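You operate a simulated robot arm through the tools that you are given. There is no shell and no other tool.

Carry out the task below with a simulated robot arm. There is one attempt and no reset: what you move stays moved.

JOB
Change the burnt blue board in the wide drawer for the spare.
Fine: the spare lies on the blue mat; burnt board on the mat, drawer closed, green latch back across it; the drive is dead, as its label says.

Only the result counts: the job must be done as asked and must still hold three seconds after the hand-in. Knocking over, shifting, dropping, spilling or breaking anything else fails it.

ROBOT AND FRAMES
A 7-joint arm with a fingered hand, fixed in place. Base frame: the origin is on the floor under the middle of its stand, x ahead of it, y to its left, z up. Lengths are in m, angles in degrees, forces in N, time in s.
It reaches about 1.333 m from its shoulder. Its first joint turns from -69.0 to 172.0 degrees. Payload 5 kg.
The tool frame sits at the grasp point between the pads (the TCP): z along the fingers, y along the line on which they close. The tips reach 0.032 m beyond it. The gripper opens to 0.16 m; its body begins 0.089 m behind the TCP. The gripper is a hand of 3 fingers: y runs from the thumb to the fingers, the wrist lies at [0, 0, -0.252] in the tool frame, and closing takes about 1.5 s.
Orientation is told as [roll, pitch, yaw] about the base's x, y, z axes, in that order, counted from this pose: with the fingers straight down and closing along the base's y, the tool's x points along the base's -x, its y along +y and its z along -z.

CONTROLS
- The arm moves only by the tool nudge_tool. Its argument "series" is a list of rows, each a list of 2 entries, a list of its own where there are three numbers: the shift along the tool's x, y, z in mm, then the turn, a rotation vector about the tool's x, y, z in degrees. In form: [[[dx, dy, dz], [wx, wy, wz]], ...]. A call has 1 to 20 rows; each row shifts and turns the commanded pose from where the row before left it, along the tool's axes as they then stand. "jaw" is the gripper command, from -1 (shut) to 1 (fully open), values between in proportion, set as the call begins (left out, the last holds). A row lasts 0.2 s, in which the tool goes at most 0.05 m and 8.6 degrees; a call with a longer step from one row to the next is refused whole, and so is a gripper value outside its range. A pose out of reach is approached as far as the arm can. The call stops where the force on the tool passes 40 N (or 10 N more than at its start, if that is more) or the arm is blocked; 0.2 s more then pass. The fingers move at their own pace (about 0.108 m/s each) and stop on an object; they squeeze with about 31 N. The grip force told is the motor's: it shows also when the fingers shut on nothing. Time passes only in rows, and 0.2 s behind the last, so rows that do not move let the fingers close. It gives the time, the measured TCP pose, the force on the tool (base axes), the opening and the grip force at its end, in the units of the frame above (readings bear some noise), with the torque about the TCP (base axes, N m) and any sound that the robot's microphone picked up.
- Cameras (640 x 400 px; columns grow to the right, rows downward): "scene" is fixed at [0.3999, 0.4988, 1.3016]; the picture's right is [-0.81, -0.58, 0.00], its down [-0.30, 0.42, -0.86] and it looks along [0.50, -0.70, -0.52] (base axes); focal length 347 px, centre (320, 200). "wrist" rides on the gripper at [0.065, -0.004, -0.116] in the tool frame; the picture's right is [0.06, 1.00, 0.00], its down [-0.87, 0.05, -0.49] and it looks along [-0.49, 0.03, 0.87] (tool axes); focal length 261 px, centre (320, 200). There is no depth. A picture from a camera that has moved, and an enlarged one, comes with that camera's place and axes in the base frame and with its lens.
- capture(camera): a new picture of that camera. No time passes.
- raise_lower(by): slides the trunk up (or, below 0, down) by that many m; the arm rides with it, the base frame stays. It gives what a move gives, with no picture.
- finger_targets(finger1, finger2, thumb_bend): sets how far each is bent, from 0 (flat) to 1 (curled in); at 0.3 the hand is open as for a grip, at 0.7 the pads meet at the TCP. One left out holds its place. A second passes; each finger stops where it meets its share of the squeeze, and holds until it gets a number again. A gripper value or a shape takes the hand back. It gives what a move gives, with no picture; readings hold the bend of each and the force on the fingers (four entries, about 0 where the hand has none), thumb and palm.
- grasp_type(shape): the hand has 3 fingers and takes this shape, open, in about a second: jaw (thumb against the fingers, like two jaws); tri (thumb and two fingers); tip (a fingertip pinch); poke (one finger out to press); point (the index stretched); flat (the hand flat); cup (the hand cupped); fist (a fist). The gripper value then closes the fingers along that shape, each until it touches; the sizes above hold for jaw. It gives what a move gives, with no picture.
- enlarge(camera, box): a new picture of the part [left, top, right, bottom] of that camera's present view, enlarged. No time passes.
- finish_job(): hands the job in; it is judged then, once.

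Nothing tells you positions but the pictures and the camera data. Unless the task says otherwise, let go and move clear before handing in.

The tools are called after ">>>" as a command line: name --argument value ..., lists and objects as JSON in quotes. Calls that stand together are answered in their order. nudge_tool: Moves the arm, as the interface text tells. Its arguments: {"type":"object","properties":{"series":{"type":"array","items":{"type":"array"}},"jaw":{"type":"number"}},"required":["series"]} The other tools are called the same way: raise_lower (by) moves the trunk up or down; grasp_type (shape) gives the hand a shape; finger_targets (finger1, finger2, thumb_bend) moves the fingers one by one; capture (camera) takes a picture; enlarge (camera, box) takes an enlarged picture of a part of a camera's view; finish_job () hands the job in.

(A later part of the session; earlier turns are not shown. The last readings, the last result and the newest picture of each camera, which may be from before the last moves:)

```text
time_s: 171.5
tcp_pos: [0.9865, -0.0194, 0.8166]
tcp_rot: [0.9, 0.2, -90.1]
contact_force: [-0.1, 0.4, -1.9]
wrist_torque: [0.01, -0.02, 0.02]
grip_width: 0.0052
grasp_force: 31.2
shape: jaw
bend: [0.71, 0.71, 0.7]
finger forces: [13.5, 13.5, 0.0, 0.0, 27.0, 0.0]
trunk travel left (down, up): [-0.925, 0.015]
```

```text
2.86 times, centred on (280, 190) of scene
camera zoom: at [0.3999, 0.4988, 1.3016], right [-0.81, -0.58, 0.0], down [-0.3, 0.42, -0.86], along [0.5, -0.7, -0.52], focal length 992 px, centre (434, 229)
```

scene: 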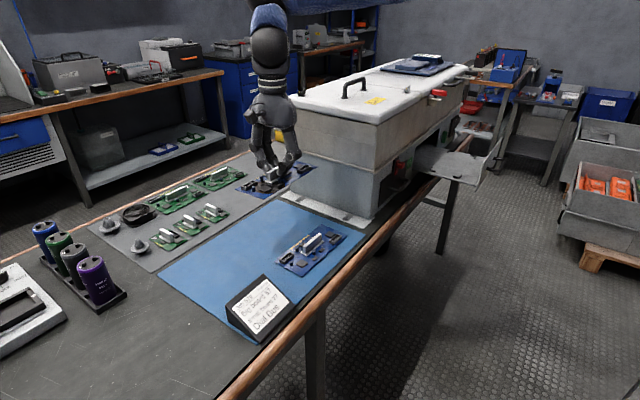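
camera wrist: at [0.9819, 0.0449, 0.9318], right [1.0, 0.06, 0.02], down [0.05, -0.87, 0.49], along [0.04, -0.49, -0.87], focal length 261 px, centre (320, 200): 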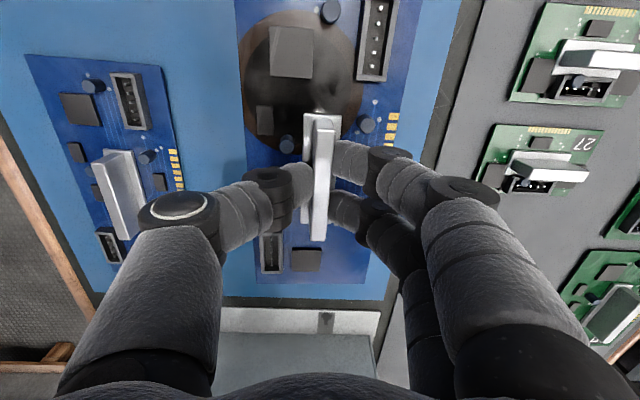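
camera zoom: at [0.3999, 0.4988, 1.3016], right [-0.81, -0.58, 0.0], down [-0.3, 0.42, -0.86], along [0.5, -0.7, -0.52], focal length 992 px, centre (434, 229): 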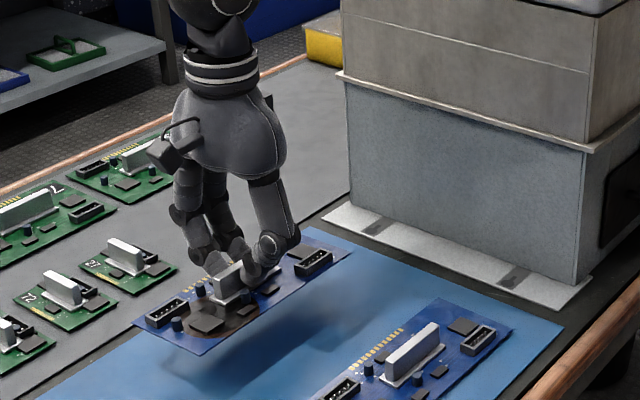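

>>> nudge_tool --series '[[[0, 0, 10], [0.9, -0.2, 0]], [[0, 0, 10], [0, 0, 0]], [[0, 0, 10], [0, 0, 0]], [[0, 0, 8], [0, 0, 0]], [[0, 0, 0], [0, 0, 0]]]'

>>> enlarge --camera "scene" --box '[200, 140, 340, 240]'

```text
time_s: 172.7
tcp_pos: [0.9884, -0.0206, 0.7807]
tcp_rot: [0.0, 0.2, -90.2]
contact_force: [0.4, -0.1, -1.7]
wrist_torque: [0.0, 0.02, 0.02]
grip_width: 0.0047
grasp_force: 31.2
shape: jaw
bend: [0.71, 0.71, 0.7]
finger forces: [13.5, 13.5, 0.0, 0.0, 26.7, 0.0]
trunk travel left (down, up): [-0.925, 0.015]
```

```text
4.00 times, centred on (270, 190) of scene
camera zoom: at [0.3999, 0.4988, 1.3016], right [-0.81, -0.58, 0.0], down [-0.3, 0.42, -0.86], along [0.5, -0.7, -0.52], focal length 1388 px, centre (520, 240)
```

zoom: 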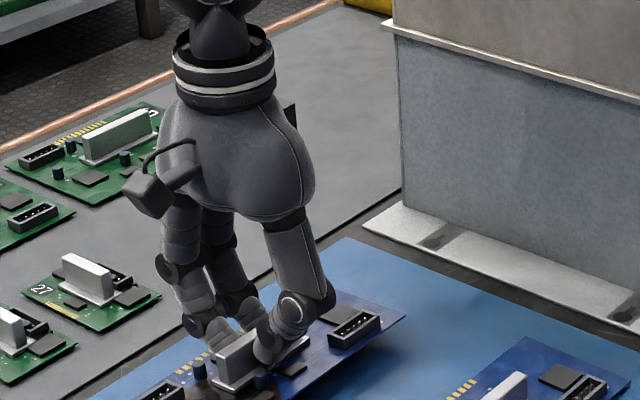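

>>> nudge_tool --series '[[[0, 0, 3], [0, 0, 0]], [[0, 0, 3], [0, 0, 0]], [[0, 0, 3], [0, 0, 0]], [[0, 0, 3], [0, 0, 0]]]'

>>> nudge_tool --series '[[[0, 0, 2], [0, 0, 0]], [[0, 0, 2], [0, 0, 0]], [[0, 0, 0], [0, 0, 0]]]'

>>> enlarge --camera "scene" --box '[200, 170, 340, 270]'

```text
time_s: 173.7
tcp_pos: [0.9892, -0.0192, 0.7692]
tcp_rot: [0.0, 0.1, -90.2]
contact_force: [-0.3, -0.1, -0.2]
wrist_torque: [0.02, -0.02, -0.04]
grip_width: 0.0047
grasp_force: 30.9
shape: jaw
bend: [0.71, 0.71, 0.7]
finger forces: [13.6, 13.7, 0.0, 0.1, 27.6, 0.0]
trunk travel left (down, up): [-0.925, 0.015]
```

```text
time_s: 174.5
tcp_pos: [0.9879, -0.0211, 0.7665]
tcp_rot: [0.1, 0.1, -89.9]
contact_force: [-0.1, 0.8, 10.2]
wrist_torque: [-0.01, -0.06, 0.01]
grip_width: 0.005
grasp_force: 30.1
shape: jaw
bend: [0.71, 0.71, 0.7]
finger forces: [15.3, 15.2, 0.1, 0.1, 32.0, 0.0]
trunk travel left (down, up): [-0.925, 0.015]
```

```text
4.00 times, centred on (270, 220) of scene
camera zoom: at [0.3999, 0.4988, 1.3016], right [-0.81, -0.58, 0.0], down [-0.3, 0.42, -0.86], along [0.5, -0.7, -0.52], focal length 1388 px, centre (520, 120)
```

zoom: 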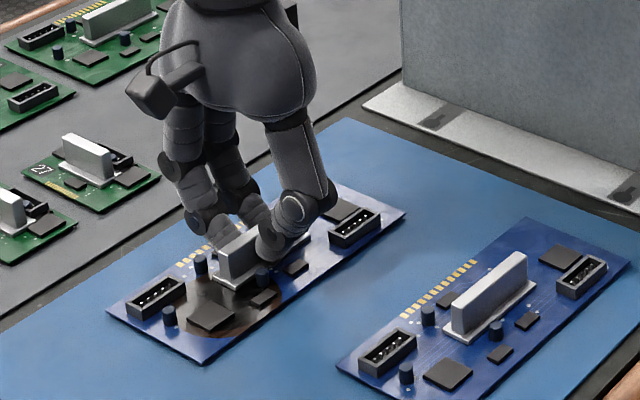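

The board is seated on the mat (TCP z≈0.768, light contact). Releasing and lifting straight up.

>>> nudge_tool --series '[[[0, 0, -1], [0, 0, 0]], [[0, 0, 0], [0, 0, 0]], [[0, 0, 0], [0, 0, 0]], [[0, 0, 0], [0, 0, 0]]]' --jaw -0.4

>>> nudge_tool --series '[[[0, 0, -10], [0, 0, 0]], [[0, 0, -20], [0, 0, 0]], [[0, 0, -30], [0, 0, 0]], [[0, 0, -30], [0, 0, 0]], [[0, 0, -30], [0, 0, 0]]]'

>>> capture --camera "wrist"

>>> enlarge --camera "scene" --box '[180, 160, 380, 300]'

```text
time_s: 175.5
tcp_pos: [0.989, -0.0215, 0.7654]
tcp_rot: [0.0, 0.2, -90.1]
contact_force: [0.3, -0.6, -0.2]
wrist_torque: [-0.02, 0.0, -0.01]
grip_width: 0.0478
grasp_force: 0.1
shape: jaw
bend: [0.73, 0.73, 0.7]
finger forces: [0.0, 0.0, 0.0, 0.1, 0.0, 0.0]
trunk travel left (down, up): [-0.925, 0.015]
```

```text
time_s: 176.7
tcp_pos: [0.9862, -0.022, 0.8867]
tcp_rot: [0.0, 0.0, -90.0]
contact_force: [0.8, -0.2, 0.1]
wrist_torque: [0.04, 0.0, -0.02]
grip_width: 0.0477
grasp_force: 0.1
shape: jaw
bend: [0.73, 0.73, 0.7]
finger forces: [0.0, 0.0, 0.0, 0.0, 0.1, 0.1]
trunk travel left (down, up): [-0.925, 0.015]
```

```text
taken
camera wrist: at [0.9825, 0.043, 1.0018], right [1.0, 0.06, 0.0], down [0.05, -0.87, 0.49], along [0.03, -0.49, -0.87], focal length 261 px, centre (320, 200)
```

wrist: 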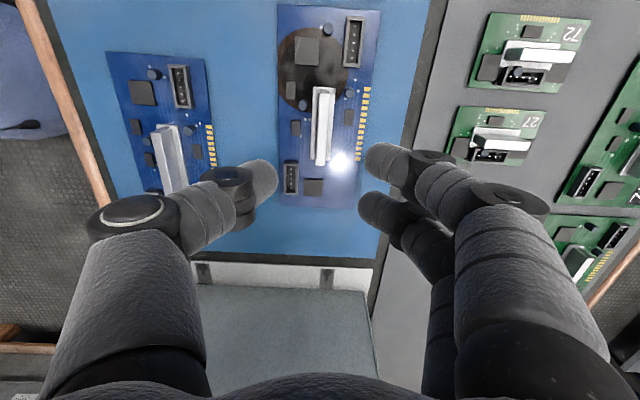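

```text
2.86 times, centred on (280, 230) of scene
camera zoom: at [0.3999, 0.4988, 1.3016], right [-0.81, -0.58, 0.0], down [-0.3, 0.42, -0.86], along [0.5, -0.7, -0.52], focal length 992 px, centre (434, 114)
```

zoom: 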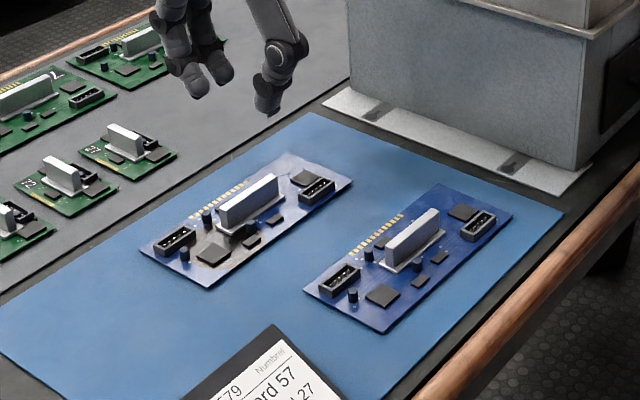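

The burnt board lies flat on the mat beside the spare, in the same orientation. Now to measure the spare's fin precisely.

>>> nudge_tool --series '[[[-10, -37, 0], [0, 0, 0]], [[-10, -37, 0], [0, 0, 0]], [[-15, -37, 0], [0, 0, 0]], [[-15, -37, 0], [0, 0, 0]]]'

>>> capture --camera "wrist"

>>> enlarge --camera "wrist" --box '[220, 20, 420, 220]'

```text
time_s: 177.7
tcp_pos: [0.8399, -0.0676, 0.8888]
tcp_rot: [0.1, 0.1, -90.0]
contact_force: [-0.7, -0.7, 1.2]
wrist_torque: [0.03, -0.04, 0.0]
grip_width: 0.0478
grasp_force: 0.1
shape: jaw
bend: [0.73, 0.73, 0.7]
finger forces: [0.1, 0.0, 0.0, 0.0, 0.0, 0.0]
trunk travel left (down, up): [-0.925, 0.015]
```

```text
taken
camera wrist: at [0.8365, -0.0026, 1.0038], right [1.0, 0.06, 0.0], down [0.05, -0.87, 0.49], along [0.03, -0.49, -0.87], focal length 261 px, centre (320, 200)
```

wrist: 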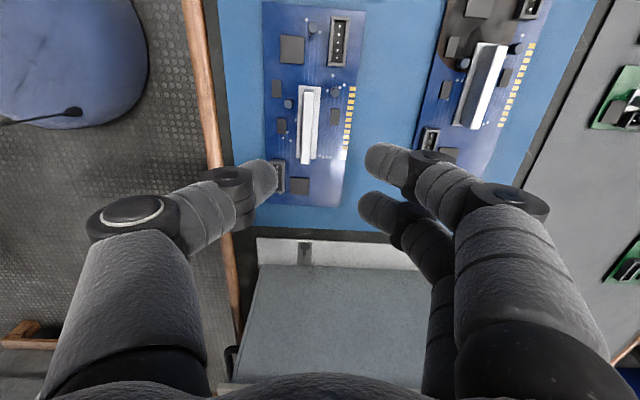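

```text
2.00 times, centred on (320, 120) of wrist
camera zoom: at [0.8365, -0.0026, 1.0038], right [1.0, 0.06, 0.0], down [0.05, -0.87, 0.49], along [0.03, -0.49, -0.87], focal length 521 px, centre (320, 360)
```

zoom: 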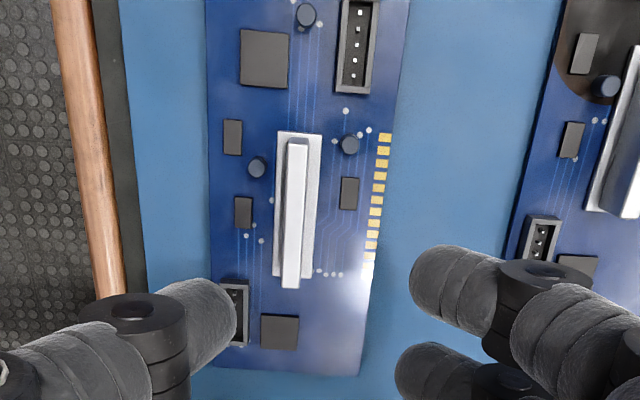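

The spare's fin is centred at about (0.828, −0.066) with about −1° yaw. I'll align over it and descend to the same grip height as before.

>>> nudge_tool --series '[[[0, -12, 0], [0, 0, 1]], [[0, 0, 25], [0, 0, 0]], [[0, 0, 25], [0, 0, 0]], [[0, 0, 20], [0, 0, 0]]]'

>>> capture --camera "wrist"

>>> enlarge --camera "wrist" --box '[220, 60, 420, 260]'

```text
time_s: 178.7
tcp_pos: [0.829, -0.0699, 0.8154]
tcp_rot: [0.0, 0.0, -91.2]
contact_force: [0.2, 0.3, 0.4]
wrist_torque: [0.01, 0.01, -0.01]
grip_width: 0.0479
grasp_force: 0.0
shape: jaw
bend: [0.73, 0.73, 0.7]
finger forces: [0.0, 0.0, 0.0, 0.0, 0.0, 0.1]
trunk travel left (down, up): [-0.925, 0.015]
```

```text
taken
camera wrist: at [0.8257, -0.0045, 0.9301], right [1.0, 0.04, 0.0], down [0.04, -0.87, 0.49], along [0.02, -0.49, -0.87], focal length 261 px, centre (320, 200)
```

wrist: 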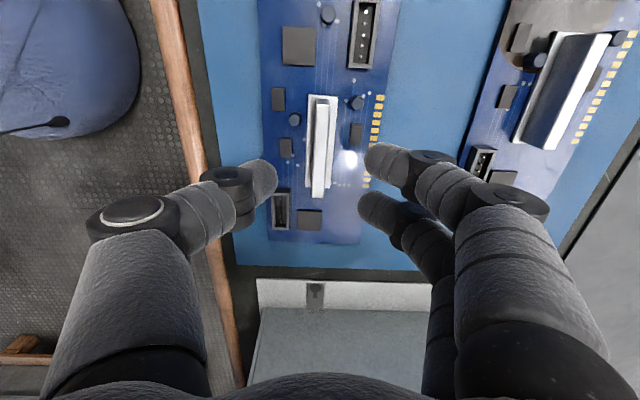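

```text
2.00 times, centred on (320, 160) of wrist
camera zoom: at [0.8257, -0.0045, 0.9301], right [1.0, 0.04, 0.0], down [0.04, -0.87, 0.49], along [0.02, -0.49, -0.87], focal length 521 px, centre (320, 280)
```

zoom: 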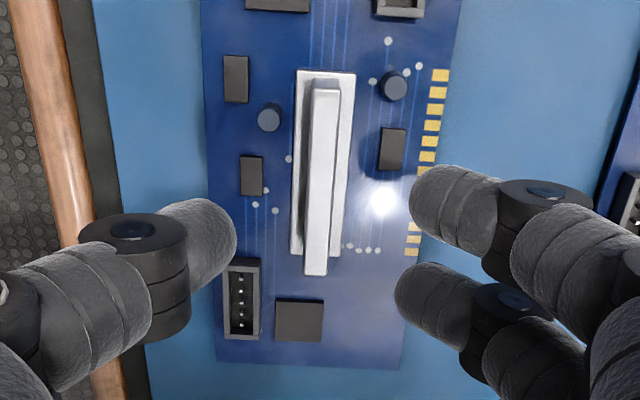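

>>> nudge_tool --series '[[[1.7, 0, 15], [0, 0, 0]], [[0, 0, 15], [0, 0, 0]], [[0, 0, 10], [0, 0, 0]], [[0, 0, 6.5], [0, 0, 0]], [[0, 0, 0], [0, 0, 0]]]'

>>> enlarge --camera "wrist" --box '[220, 90, 420, 290]'

>>> enlarge --camera "scene" --box '[240, 200, 360, 280]'

```text
time_s: 179.9
tcp_pos: [0.8281, -0.0682, 0.7689]
tcp_rot: [0.1, 0.1, -91.2]
contact_force: [-0.2, -0.8, 0.1]
wrist_torque: [-0.01, 0.0, 0.01]
grip_width: 0.0476
grasp_force: 0.1
shape: jaw
bend: [0.73, 0.73, 0.7]
finger forces: [0.0, 0.0, 0.0, 0.0, 0.0, 0.0]
trunk travel left (down, up): [-0.925, 0.015]
```

```text
2.00 times, centred on (320, 190) of wrist
camera zoom: at [0.8258, -0.0028, 0.8838], right [1.0, 0.04, 0.0], down [0.04, -0.87, 0.49], along [0.02, -0.49, -0.87], focal length 521 px, centre (320, 220)
```

zoom: 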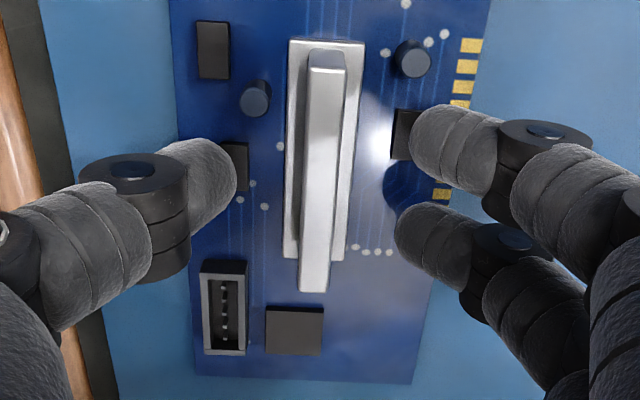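

```text
5.00 times, centred on (300, 240) of scene
camera zoom: at [0.3999, 0.4988, 1.3016], right [-0.81, -0.58, 0.0], down [-0.3, 0.42, -0.86], along [0.5, -0.7, -0.52], focal length 1735 px, centre (420, 0)
```

zoom: 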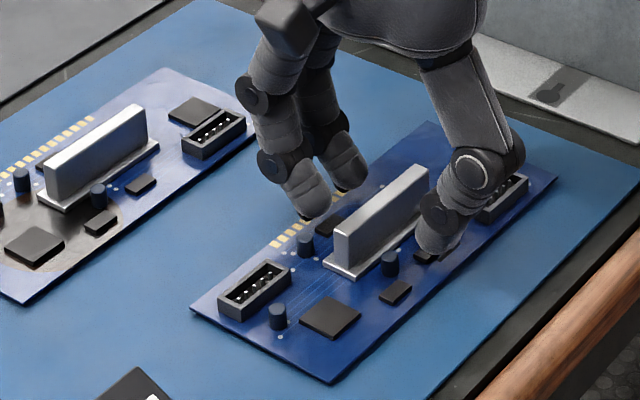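

>>> nudge_tool --series '[[[0, 0, 0], [0, 0, 0]], [[0, 0, 0], [0, 0, 0]], [[0, 0, 0], [0, 0, 0]], [[0, 0, 0], [0, 0, 0]], [[0, 0, 0], [0, 0, 0]], [[0, 0, 0], [0, 0, 0]]]' --jaw -1

>>> capture --camera "wrist"

```text
time_s: 181.3
tcp_pos: [0.8284, -0.0681, 0.7676]
tcp_rot: [0.0, 0.1, -91.2]
contact_force: [-0.3, 0.3, -0.8]
wrist_torque: [0.0, -0.03, -0.01]
grip_width: 0.005
grasp_force: 30.7
shape: jaw
bend: [0.71, 0.71, 0.7]
finger forces: [13.7, 13.8, 0.0, 0.0, 27.5, 0.0]
trunk travel left (down, up): [-0.925, 0.015]
```

```text
taken
camera wrist: at [0.8259, -0.0029, 0.8839], right [1.0, 0.04, 0.0], down [0.04, -0.87, 0.49], along [0.02, -0.49, -0.87], focal length 261 px, centre (320, 200)
```

wrist: 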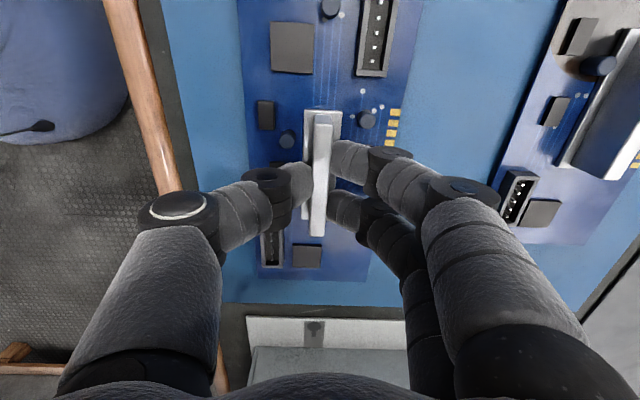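

The spare is gripped essentially identically to how the burnt one was. Lifting it.

>>> nudge_tool --series '[[[0, 0, -6], [0, 0, 0]], [[0, 0, -10], [0, 0, 0]], [[0, 0, -20], [0, 0, 0]], [[0, 0, -30], [0, 0, 0]], [[0, 0, -40], [0, 0, -1.2]], [[0, 0, -40], [0, 0, 0]], [[0, 0, -40], [0, 0, 0]], [[0, 0, 0], [0, 0, 0]]]'

>>> capture --camera "wrist"

>>> capture --camera "scene"

```text
time_s: 183.1
tcp_pos: [0.8266, -0.0689, 0.9525]
tcp_rot: [0.0, 0.1, -89.9]
contact_force: [-0.3, 0.1, -1.8]
wrist_torque: [0.0, 0.01, 0.03]
grip_width: 0.005
grasp_force: 30.9
shape: jaw
bend: [0.71, 0.71, 0.7]
finger forces: [13.7, 13.7, 0.0, 0.0, 27.3, 0.0]
trunk travel left (down, up): [-0.925, 0.015]
```

```text
taken
camera wrist: at [0.8226, -0.0049, 1.0686], right [1.0, 0.06, 0.0], down [0.06, -0.87, 0.49], along [0.03, -0.49, -0.87], focal length 261 px, centre (320, 200)
```

wrist: 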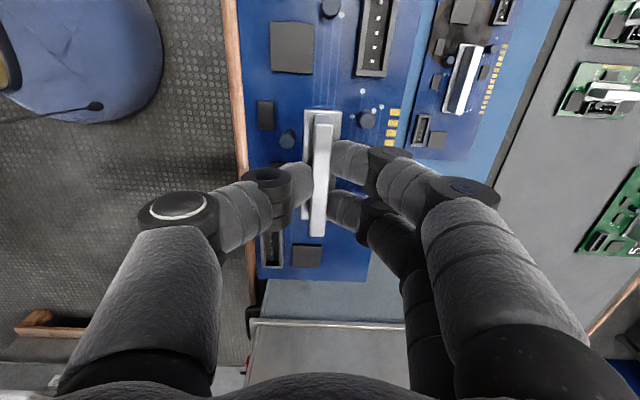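

```text
taken
```

scene: 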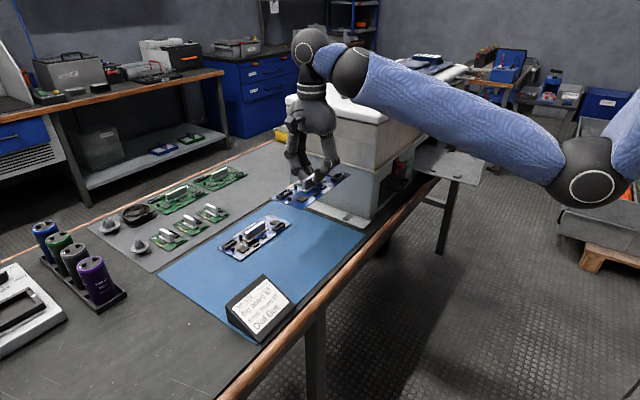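

The spare is held squarely. Moving it back toward the robot, clear of the machine's end, then along the front.

>>> nudge_tool --series '[[[0, -30, 0], [0, 0, 0]], [[0, -37, 0], [0, 0, 0]], [[0, -37, 0], [0, 0, 0]], [[0, -37, 0], [0, 0, 0]], [[0, -37, 0], [0, 0, 0]], [[0, -30, 0], [0, 0, 0]]]'

>>> nudge_tool --series '[[[-25, -3, 0], [0, 0, 0]], [[-35, -3, 0], [0, 0, 0]], [[-35, -3, 0], [0, 0, 0]], [[-35, 0, 0], [0, 0, 0]], [[-35, 0, 0], [0, 0, 0]], [[-35, 0, 0], [0, 0, 0]], [[-35, 0, 0], [0, 0, 0]], [[-35, 0, 0], [0, 0, 0]]]'

>>> capture --camera "scene"

```text
time_s: 184.5
tcp_pos: [0.6716, -0.0772, 0.9261]
tcp_rot: [0.2, 0.2, -90.0]
contact_force: [0.6, -0.5, -1.0]
wrist_torque: [-0.02, -0.02, -0.03]
grip_width: 0.0051
grasp_force: 30.8
shape: jaw
bend: [0.71, 0.71, 0.7]
finger forces: [14.0, 14.0, 0.0, 0.0, 27.9, 0.0]
out of reach, approached as far as the arm can: row 3, 4, 5, 6
trunk travel left (down, up): [-0.925, 0.015]
```

```text
time_s: 186.3
tcp_pos: [0.6577, -0.35, 0.9156]
tcp_rot: [0.0, 0.0, -89.8]
contact_force: [-1.0, -0.2, -0.2]
wrist_torque: [0.01, -0.02, 0.01]
grip_width: 0.0046
grasp_force: 30.9
shape: jaw
bend: [0.71, 0.71, 0.7]
finger forces: [13.8, 13.8, 0.1, 0.0, 27.6, 0.0]
out of reach, approached as far as the arm can: row 2, 4
trunk travel left (down, up): [-0.925, 0.015]
```

```text
taken
```

scene: 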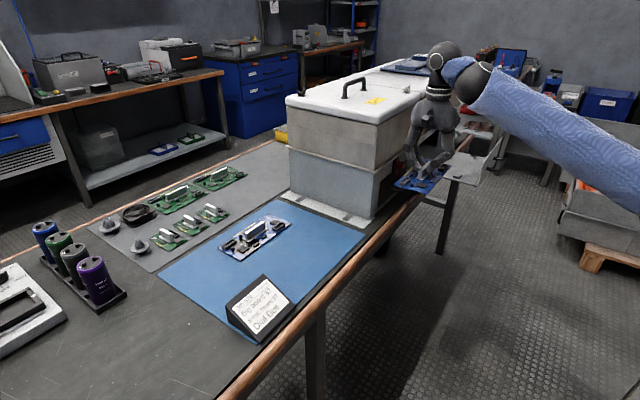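

>>> nudge_tool --series '[[[-30, 0, -5], [0, 0, 0]], [[-35, 0, -5], [0, 0, 0]], [[-35, 0, -5], [0, 0, 0]], [[-35, 0, -5], [0, 0, 0]]]'

>>> capture --camera "wrist"

>>> enlarge --camera "scene" --box '[636, 0, 640, 400]'

```text
time_s: 187.3
tcp_pos: [0.6559, -0.4823, 0.9279]
tcp_rot: [0.1, 0.1, -89.8]
contact_force: [-0.7, -0.2, -1.9]
wrist_torque: [-0.01, -0.02, 0.0]
grip_width: 0.005
grasp_force: 31.2
shape: jaw
bend: [0.71, 0.71, 0.7]
finger forces: [13.7, 13.7, 0.0, 0.0, 27.3, 0.1]
out of reach, approached as far as the arm can: row 2, 4
trunk travel left (down, up): [-0.925, 0.015]
```

```text
taken
camera wrist: at [0.6518, -0.4168, 1.0427], right [1.0, 0.07, 0.0], down [0.06, -0.87, 0.49], along [0.03, -0.49, -0.87], focal length 261 px, centre (320, 200)
```

wrist: 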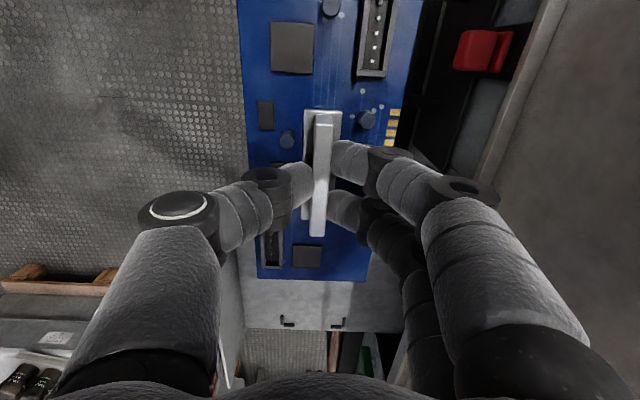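

```text
1.00 times, centred on (638, 200) of scene (not enlarged: the box is as wide or as high as the picture)
camera zoom: at [0.3999, 0.4988, 1.3016], right [-0.81, -0.58, 0.0], down [-0.3, 0.42, -0.86], along [0.5, -0.7, -0.52], focal length 347 px, centre (2, 200)
```

zoom: 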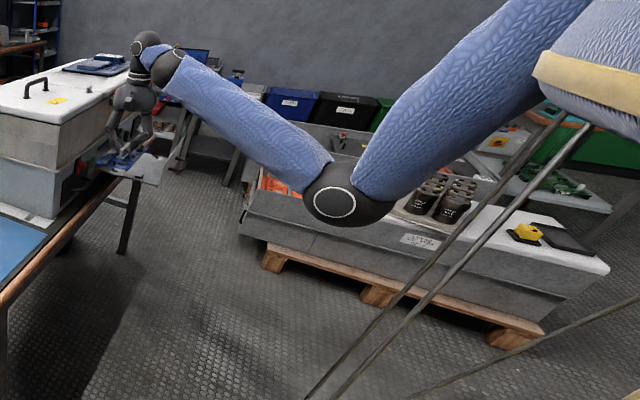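

>>> nudge_tool --series '[[[-31, 1.5, 5], [0, 0, 0]], [[-31, 1.5, 5], [0, 0, 0]], [[-31, 1.5, 5], [0, 0, 0]], [[-31, 1.5, 5], [0, 0, 0]], [[-31, 1.5, 5], [0, 0, 0]], [[-31, 1.5, 5], [0, 0, 0]], [[-31, 1.5, 0], [0, 0, 0]], [[0, 0, 0], [0, 0, 0]]]'

>>> capture --camera "wrist"

>>> capture --camera "scene"

```text
time_s: 189.1
tcp_pos: [0.666, -0.6976, 0.8977]
tcp_rot: [0.1, 0.1, -89.9]
contact_force: [0.0, 0.4, -1.4]
wrist_torque: [0.01, -0.02, 0.02]
grip_width: 0.005
grasp_force: 31.1
shape: jaw
bend: [0.71, 0.71, 0.7]
finger forces: [13.8, 13.5, 0.0, 0.0, 27.2, 0.0]
trunk travel left (down, up): [-0.925, 0.015]
```

```text
taken
camera wrist: at [0.6617, -0.6317, 1.0129], right [1.0, 0.06, 0.0], down [0.06, -0.87, 0.49], along [0.03, -0.49, -0.87], focal length 261 px, centre (320, 200)
```

wrist: 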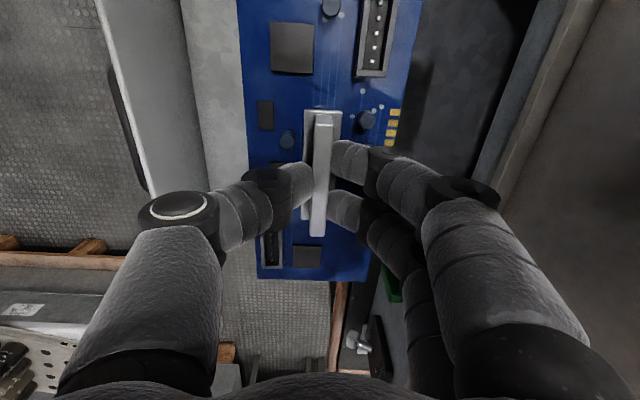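

```text
taken
```

scene: 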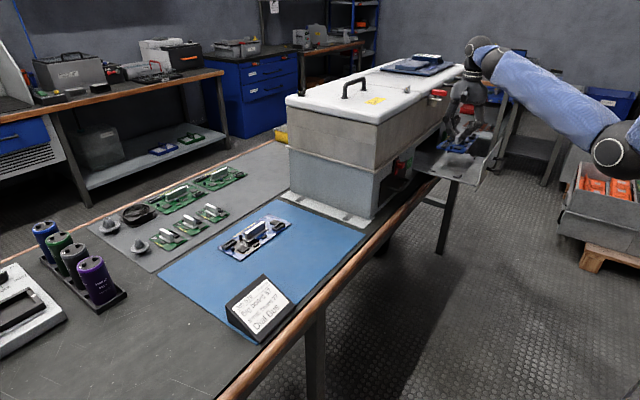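

Above the tray. Descending part-way and taking a few readings to fix the exact position before seating.

>>> nudge_tool --series '[[[0, 0, 20], [0, 0, 0]], [[0, 0, 20], [0, 0, 0]], [[0, 0, 12], [0, 0, 0]], [[0, 0, 0], [0, 0, 0]]]'

>>> nudge_tool --series '[[[0, 0, 0], [0, 0, 0]]]'

>>> nudge_tool --series '[[[0, 0, 0], [0, 0, 0]]]'

>>> nudge_tool --series '[[[0, 0, 0], [0, 0, 0]]]'

>>> enlarge --camera "wrist" --box '[220, 200, 420, 320]'

>>> enlarge --camera "scene" --box '[415, 120, 485, 190]'

```text
time_s: 190.1
tcp_pos: [0.6655, -0.6977, 0.8441]
tcp_rot: [0.0, 0.2, -89.8]
contact_force: [-0.6, 1.5, -1.4]
wrist_torque: [-0.01, 0.02, -0.04]
grip_width: 0.0051
grasp_force: 31.2
shape: jaw
bend: [0.71, 0.71, 0.7]
finger forces: [13.6, 13.7, 0.0, 0.0, 27.2, 0.1]
trunk travel left (down, up): [-0.925, 0.015]
```

```text
time_s: 190.5
tcp_pos: [0.6647, -0.6979, 0.8436]
tcp_rot: [0.1, 0.0, -90.0]
contact_force: [0.5, 0.0, -0.6]
wrist_torque: [-0.02, -0.02, 0.02]
grip_width: 0.0049
grasp_force: 31.0
shape: jaw
bend: [0.71, 0.71, 0.7]
finger forces: [13.6, 13.6, 0.0, 0.0, 27.2, 0.1]
trunk travel left (down, up): [-0.925, 0.015]
```

```text
time_s: 190.9
tcp_pos: [0.6642, -0.6979, 0.8435]
tcp_rot: [0.0, 0.1, -90.0]
contact_force: [-0.4, 0.8, -1.4]
wrist_torque: [0.0, 0.01, 0.0]
grip_width: 0.0048
grasp_force: 30.9
shape: jaw
bend: [0.71, 0.71, 0.7]
finger forces: [13.6, 13.6, 0.0, 0.0, 27.2, 0.0]
trunk travel left (down, up): [-0.925, 0.015]
```

```text
time_s: 191.3
tcp_pos: [0.6655, -0.6976, 0.846]
tcp_rot: [0.0, 0.0, -89.9]
contact_force: [0.6, -0.8, -1.2]
wrist_torque: [0.0, -0.02, 0.02]
grip_width: 0.0049
grasp_force: 31.4
shape: jaw
bend: [0.71, 0.71, 0.7]
finger forces: [13.7, 13.5, 0.1, 0.1, 27.2, 0.2]
trunk travel left (down, up): [-0.925, 0.015]
```

```text
3.20 times, centred on (320, 260) of wrist
camera zoom: at [0.6614, -0.6322, 0.96], right [1.0, 0.06, 0.0], down [0.06, -0.87, 0.49], along [0.03, -0.49, -0.87], focal length 834 px, centre (320, 8)
```

zoom: 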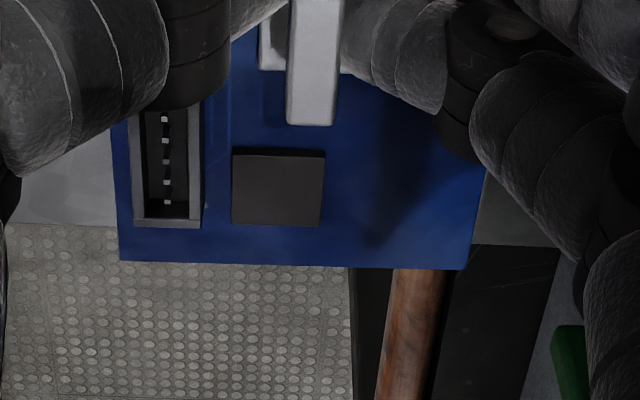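

```text
5.71 times, centred on (450, 155) of scene
camera zoom: at [0.3999, 0.4988, 1.3016], right [-0.81, -0.58, 0.0], down [-0.3, 0.42, -0.86], along [0.5, -0.7, -0.52], focal length 1983 px, centre (-423, 457)
```

zoom: 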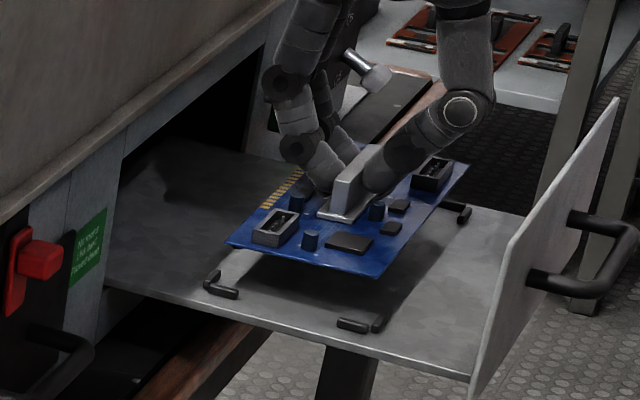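

>>> nudge_tool --series '[[[-2.3, 1.5, 8], [0, 0, 0]], [[0, 0, 8], [0, 0, 0]], [[0, 0, 0], [0, 0, 0]]]'

>>> nudge_tool --series '[[[0, 0, 0], [0, 0, 0]]]'

>>> nudge_tool --series '[[[0, 0, 0], [0, 0, 0]]]'

>>> enlarge --camera "wrist" --box '[220, 200, 420, 320]'

>>> enlarge --camera "scene" --box '[415, 120, 485, 190]'

```text
time_s: 192.1
tcp_pos: [0.6668, -0.6997, 0.8281]
tcp_rot: [0.1, 0.1, -89.9]
contact_force: [-1.2, -0.8, -1.4]
wrist_torque: [0.03, 0.01, -0.04]
grip_width: 0.0048
grasp_force: 31.0
shape: jaw
bend: [0.71, 0.71, 0.7]
finger forces: [13.6, 13.6, 0.1, 0.0, 27.2, 0.0]
trunk travel left (down, up): [-0.925, 0.015]
```

```text
time_s: 192.5
tcp_pos: [0.6665, -0.7004, 0.8283]
tcp_rot: [0.0, 0.2, -89.9]
contact_force: [0.0, 0.3, -2.2]
wrist_torque: [0.04, -0.03, 0.02]
grip_width: 0.0051
grasp_force: 30.9
shape: jaw
bend: [0.71, 0.71, 0.7]
finger forces: [13.6, 13.6, 0.0, 0.0, 27.2, 0.2]
trunk travel left (down, up): [-0.925, 0.015]
```

```text
time_s: 192.9
tcp_pos: [0.6666, -0.7001, 0.8296]
tcp_rot: [0.0, 0.1, -89.9]
contact_force: [0.7, 0.4, -1.1]
wrist_torque: [0.0, 0.01, -0.02]
grip_width: 0.0047
grasp_force: 31.1
shape: jaw
bend: [0.71, 0.71, 0.7]
finger forces: [13.6, 13.6, 0.0, 0.1, 27.2, 0.0]
trunk travel left (down, up): [-0.925, 0.015]
```

```text
3.20 times, centred on (320, 260) of wrist
camera zoom: at [0.6632, -0.635, 0.9441], right [1.0, 0.06, 0.0], down [0.06, -0.87, 0.49], along [0.03, -0.49, -0.87], focal length 834 px, centre (320, 8)
```

zoom: 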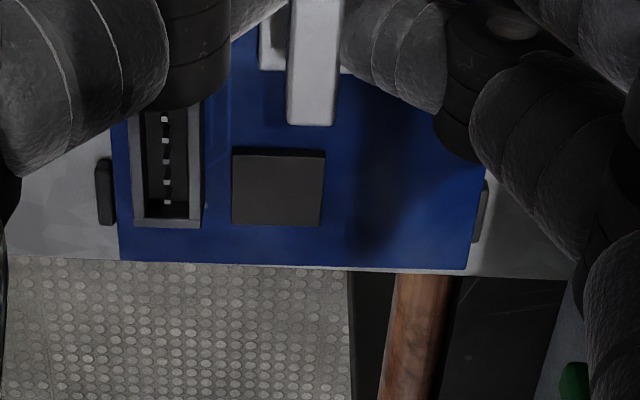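

```text
5.71 times, centred on (450, 155) of scene
camera zoom: at [0.3999, 0.4988, 1.3016], right [-0.81, -0.58, 0.0], down [-0.3, 0.42, -0.86], along [0.5, -0.7, -0.52], focal length 1983 px, centre (-423, 457)
```

zoom: 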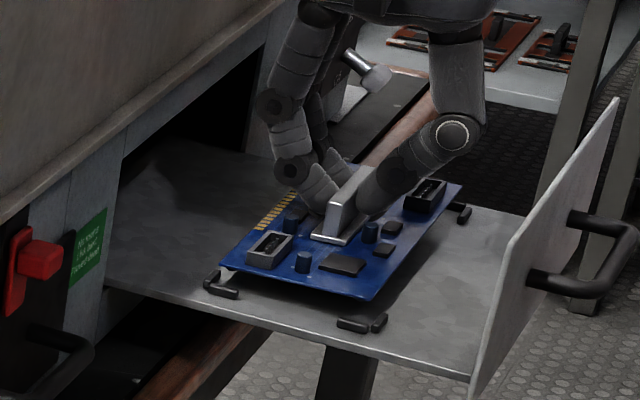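

Board edges sit centred between the tray's side guides (about 3.5–4 mm gap each). Lowering gently onto the tray.

>>> nudge_tool --series '[[[0, 0, 4], [0, 0, 0]], [[0, 0, 4], [0, 0, 0]], [[0, 0, 3], [0, 0, 0]], [[0, 0, 0], [0, 0, 0]]]'

>>> enlarge --camera "wrist" --box '[220, 200, 420, 320]'

>>> enlarge --camera "scene" --box '[415, 130, 475, 180]'

```text
time_s: 193.9
tcp_pos: [0.6664, -0.7014, 0.8184]
tcp_rot: [0.0, 0.1, -90.0]
contact_force: [0.3, 0.7, -1.1]
wrist_torque: [0.03, 0.03, 0.01]
grip_width: 0.0048
grasp_force: 30.6
shape: jaw
bend: [0.71, 0.71, 0.7]
finger forces: [13.6, 13.6, 0.0, 0.1, 27.2, 0.0]
trunk travel left (down, up): [-0.925, 0.015]
```

```text
3.20 times, centred on (320, 260) of wrist
camera zoom: at [0.6631, -0.6345, 0.9334], right [1.0, 0.06, 0.0], down [0.06, -0.87, 0.49], along [0.03, -0.49, -0.87], focal length 834 px, centre (320, 8)
```

zoom: 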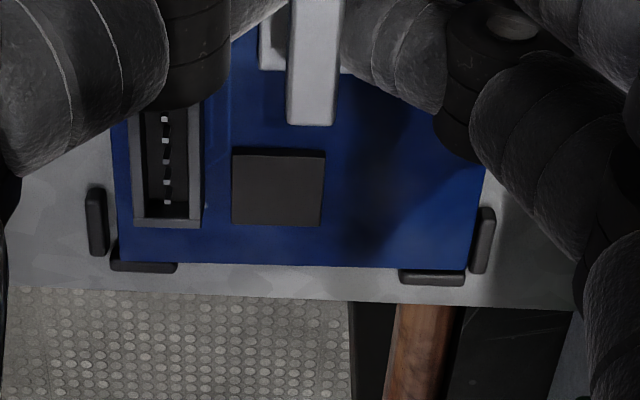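

```text
8.00 times, centred on (445, 155) of scene
camera zoom: at [0.3999, 0.4988, 1.3016], right [-0.81, -0.58, 0.0], down [-0.3, 0.42, -0.86], along [0.5, -0.7, -0.52], focal length 2776 px, centre (-680, 560)
```

zoom: 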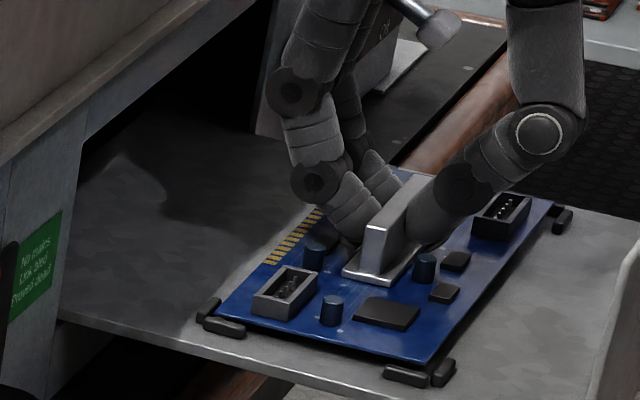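

The −y end and +x side look tight against the guides. I'll lift a few mm, shift 2 mm toward +y and 1.3 mm toward −x, and look again.

>>> nudge_tool --series '[[[0, 0, -4], [0, 0, 0]], [[2, -1.3, 0], [0, 0, 0]], [[0, 0, 4], [0, 0, 0]], [[0, 0, 0], [0, 0, 0]]]'

>>> enlarge --camera "wrist" --box '[220, 200, 420, 320]'

>>> enlarge --camera "scene" --box '[415, 130, 475, 180]'

```text
time_s: 194.9
tcp_pos: [0.6647, -0.6986, 0.8187]
tcp_rot: [0.0, 0.1, -89.9]
contact_force: [0.1, 0.4, -1.3]
wrist_torque: [0.02, 0.0, 0.02]
grip_width: 0.0046
grasp_force: 31.0
shape: jaw
bend: [0.71, 0.71, 0.7]
finger forces: [13.6, 13.6, 0.0, 0.0, 27.1, 0.0]
trunk travel left (down, up): [-0.925, 0.015]
```

```text
3.20 times, centred on (320, 260) of wrist
camera zoom: at [0.6616, -0.6329, 0.9339], right [1.0, 0.06, 0.0], down [0.06, -0.87, 0.49], along [0.03, -0.49, -0.87], focal length 834 px, centre (320, 8)
```

zoom: 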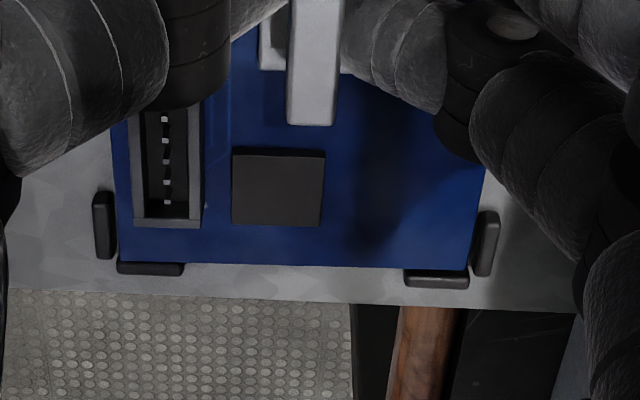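

```text
8.00 times, centred on (445, 155) of scene
camera zoom: at [0.3999, 0.4988, 1.3016], right [-0.81, -0.58, 0.0], down [-0.3, 0.42, -0.86], along [0.5, -0.7, -0.52], focal length 2776 px, centre (-680, 560)
```

zoom: 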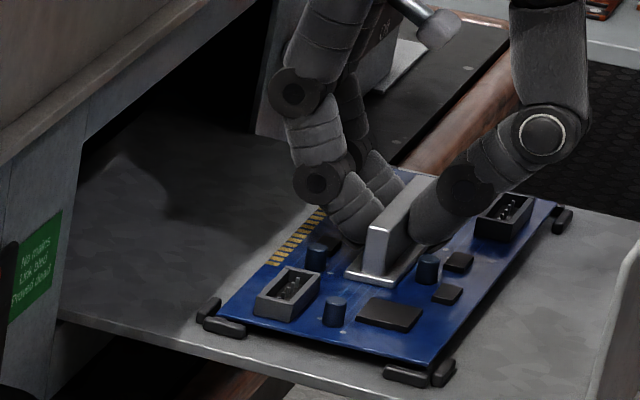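

>>> nudge_tool --series '[[[0.5, 0, 0], [0, 0, 0]], [[0, 0, 2], [0, 0, 0]], [[0, 0, 0], [0, 0, 0]]]'

>>> nudge_tool --series '[[[0, 0, 1.5], [0, 0, 0]], [[0, 0, 0], [0, 0, 0]]]'

>>> enlarge --camera "wrist" --box '[220, 200, 420, 320]'

>>> enlarge --camera "scene" --box '[415, 130, 475, 180]'

```text
time_s: 195.7
tcp_pos: [0.6661, -0.6971, 0.8164]
tcp_rot: [0.1, 0.1, -89.8]
contact_force: [-0.1, 0.8, -1.9]
wrist_torque: [0.0, 0.02, 0.01]
grip_width: 0.005
grasp_force: 31.7
shape: jaw
bend: [0.71, 0.71, 0.7]
finger forces: [13.6, 13.6, 0.0, 0.0, 27.2, 0.0]
trunk travel left (down, up): [-0.925, 0.015]
```

```text
time_s: 196.3
tcp_pos: [0.6667, -0.6983, 0.8157]
tcp_rot: [0.0, 0.1, -89.9]
contact_force: [-0.6, -0.8, 1.5]
wrist_torque: [-0.03, -0.07, -0.01]
grip_width: 0.0047
grasp_force: 31.1
shape: jaw
bend: [0.71, 0.71, 0.7]
finger forces: [14.1, 14.0, 0.0, 0.0, 28.0, 0.1]
trunk travel left (down, up): [-0.925, 0.015]
```

```text
3.20 times, centred on (320, 260) of wrist
camera zoom: at [0.6623, -0.6322, 0.9304], right [1.0, 0.06, 0.0], down [0.06, -0.87, 0.49], along [0.03, -0.49, -0.87], focal length 834 px, centre (320, 8)
```

zoom: 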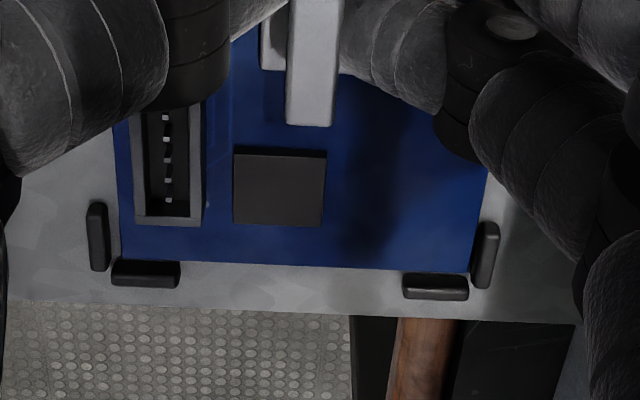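

```text
8.00 times, centred on (445, 155) of scene
camera zoom: at [0.3999, 0.4988, 1.3016], right [-0.81, -0.58, 0.0], down [-0.3, 0.42, -0.86], along [0.5, -0.7, -0.52], focal length 2776 px, centre (-680, 560)
```

zoom: 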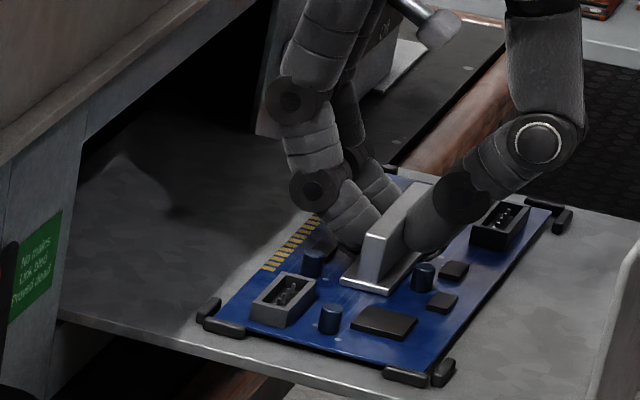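

The board has touched down (force change) and all four corners look nested inside the guides. A slight press to confirm, then release.

>>> nudge_tool --series '[[[0, 0, 1], [0, 0, 0]], [[0, 0, 0], [0, 0, 0]]]'

>>> enlarge --camera "scene" --box '[418, 140, 468, 180]'

```text
time_s: 196.9
tcp_pos: [0.6657, -0.6976, 0.8139]
tcp_rot: [0.1, 0.1, -89.9]
contact_force: [-0.3, -0.4, 6.0]
wrist_torque: [-0.02, -0.06, 0.0]
grip_width: 0.0049
grasp_force: 30.6
shape: jaw
bend: [0.71, 0.71, 0.7]
finger forces: [14.6, 14.5, 0.0, 0.0, 29.9, 0.0]
trunk travel left (down, up): [-0.925, 0.015]
```

```text
10.00 times, centred on (443, 160) of scene
camera zoom: at [0.3999, 0.4988, 1.3016], right [-0.81, -0.58, 0.0], down [-0.3, 0.42, -0.86], along [0.5, -0.7, -0.52], focal length 3471 px, centre (-910, 600)
```

zoom: 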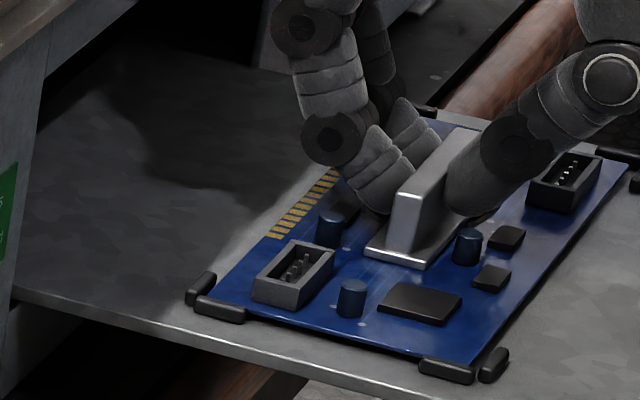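

Seated inside all four guides. Releasing and lifting clear.

>>> nudge_tool --series '[[[0, 0, 0], [0, 0, 0]], [[0, 0, 0], [0, 0, 0]], [[0, 0, 0], [0, 0, 0]], [[0, 0, 0], [0, 0, 0]]]' --jaw -0.4

>>> nudge_tool --series '[[[0, 0, -10], [0, 0, 0]], [[0, 0, -20], [0, 0, 0]], [[0, 0, -30], [0, 0, 0]], [[0, 0, -30], [0, 0, 0]], [[0, 0, -30], [0, 0, 0]]]'

>>> capture --camera "wrist"

>>> enlarge --camera "scene" --box '[410, 120, 490, 190]'

```text
time_s: 197.9
tcp_pos: [0.6652, -0.6968, 0.814]
tcp_rot: [0.0, 0.1, -90.0]
contact_force: [0.7, 0.4, 0.3]
wrist_torque: [-0.01, 0.02, 0.0]
grip_width: 0.0478
grasp_force: 0.1
shape: jaw
bend: [0.73, 0.73, 0.7]
finger forces: [0.1, 0.1, 0.0, 0.0, 0.0, 0.1]
trunk travel left (down, up): [-0.925, 0.015]
```

```text
time_s: 199.1
tcp_pos: [0.6665, -0.698, 0.9351]
tcp_rot: [0.1, 0.1, -89.9]
contact_force: [-0.3, 0.6, -0.4]
wrist_torque: [-0.02, -0.02, 0.04]
grip_width: 0.048
grasp_force: 0.0
shape: jaw
bend: [0.73, 0.73, 0.7]
finger forces: [0.0, 0.0, 0.0, 0.0, 0.1, 0.0]
trunk travel left (down, up): [-0.925, 0.015]
```

```text
taken
camera wrist: at [0.6629, -0.633, 1.0504], right [1.0, 0.06, 0.0], down [0.06, -0.87, 0.49], along [0.03, -0.49, -0.87], focal length 261 px, centre (320, 200)
```

wrist: 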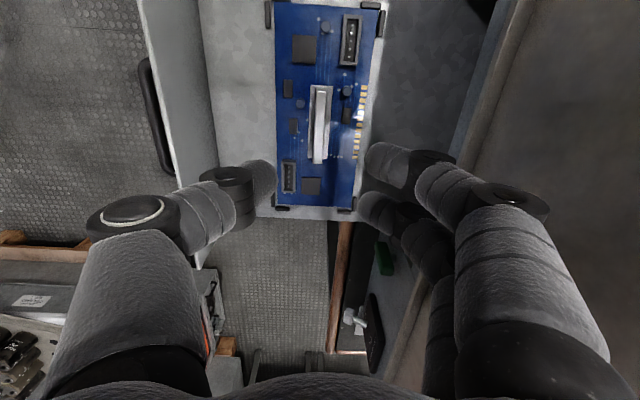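

```text
5.71 times, centred on (450, 155) of scene
camera zoom: at [0.3999, 0.4988, 1.3016], right [-0.81, -0.58, 0.0], down [-0.3, 0.42, -0.86], along [0.5, -0.7, -0.52], focal length 1983 px, centre (-423, 457)
```

zoom: 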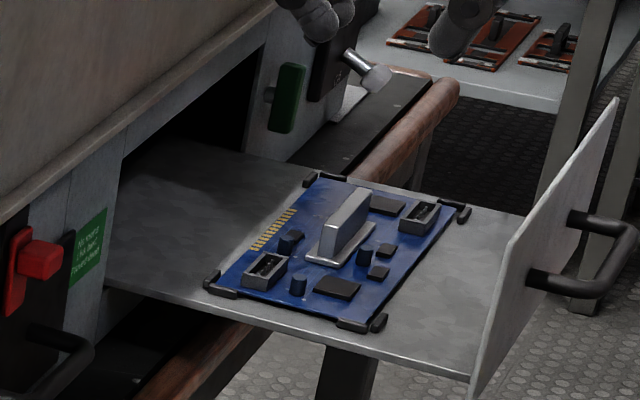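

>>> enlarge --camera "wrist" --box '[240, 0, 400, 220]'

```text
1.82 times, centred on (320, 110) of wrist
camera zoom: at [0.6629, -0.633, 1.0504], right [1.0, 0.06, 0.0], down [0.06, -0.87, 0.49], along [0.03, -0.49, -0.87], focal length 474 px, centre (320, 364)
```

zoom: 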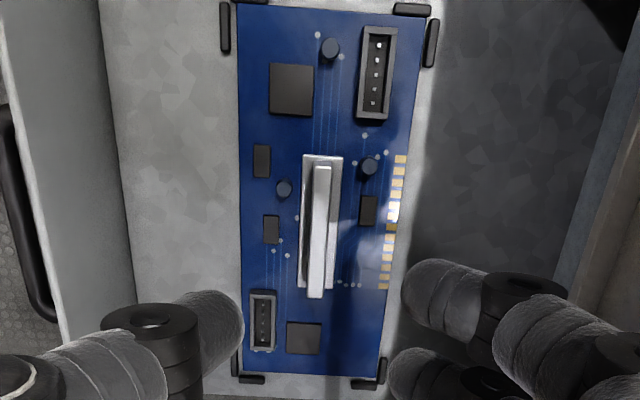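

The spare sits properly in the tray. Next: move back in front of the drawer, close the hand, and turn it to push the drawer shut.

>>> nudge_tool --series '[[[0, 0, -30], [0, 0, 0]], [[0, -10, -30], [0, 0, 0]], [[0, -35, -5], [0, 0, 0]], [[0, -35, 0], [0, 0, 0]], [[0, -35, 0], [0, 0, 0]], [[0, -35, 0], [0, 0, 0]], [[0, -30, 0], [0, 0, 0]]]'

>>> capture --camera "wrist"

```text
time_s: 200.7
tcp_pos: [0.5362, -0.6699, 0.9302]
tcp_rot: [0.3, 0.0, -89.8]
contact_force: [0.0, 0.4, 0.1]
wrist_torque: [-0.03, -0.04, -0.01]
grip_width: 0.0482
grasp_force: 0.2
shape: jaw
bend: [0.73, 0.73, 0.7]
finger forces: [0.1, 0.1, 0.0, 0.0, 0.1, 0.1]
out of reach, approached as far as the arm can: row 2, 3, 4, 5, 6, 7
trunk travel left (down, up): [-0.925, 0.015]
```

```text
taken
camera wrist: at [0.5323, -0.6045, 1.0453], right [1.0, 0.07, 0.0], down [0.06, -0.87, 0.49], along [0.04, -0.49, -0.87], focal length 261 px, centre (320, 200)
```

wrist: 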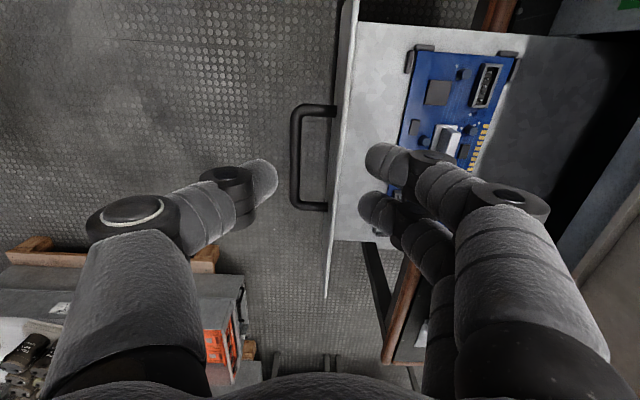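

>>> nudge_tool --series '[[[0, 0, 0], [0, 0, -8.2]], [[0, 0, 0], [0, 0, -8.2]], [[0, 0, 0], [0, 0, -8.2]], [[0, 0, 0], [0, 0, -8.2]], [[0, 0, 0], [0, 0, -8.2]], [[0, 0, 0], [0, 0, -8.2]]]' --jaw -1

>>> enlarge --camera "scene" --box '[636, 0, 640, 400]'

```text
time_s: 202.1
tcp_pos: [0.5379, -0.6682, 0.9273]
tcp_rot: [0.1, 0.0, -40.6]
contact_force: [0.0, 0.1, -0.1]
wrist_torque: [0.04, 0.02, 0.03]
grip_width: 0.0
grasp_force: 31.2
shape: jaw
bend: [0.65, 0.65, 0.67]
finger forces: [0.0, 0.0, 0.1, 0.1, 0.0, 0.0]
trunk travel left (down, up): [-0.925, 0.015]
```

```text
1.00 times, centred on (638, 200) of scene (not enlarged: the box is as wide or as high as the picture)
camera zoom: at [0.3999, 0.4988, 1.3016], right [-0.81, -0.58, 0.0], down [-0.3, 0.42, -0.86], along [0.5, -0.7, -0.52], focal length 347 px, centre (2, 200)
```

zoom: 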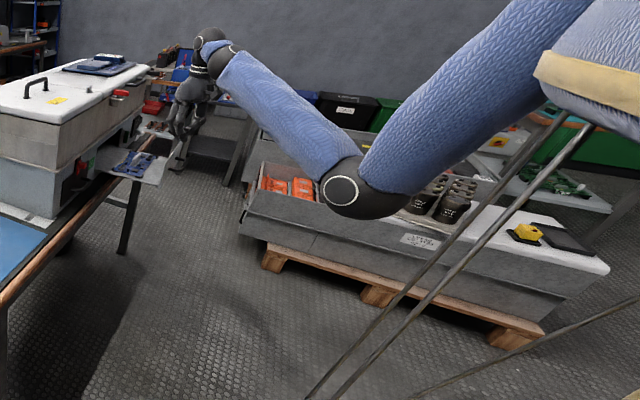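

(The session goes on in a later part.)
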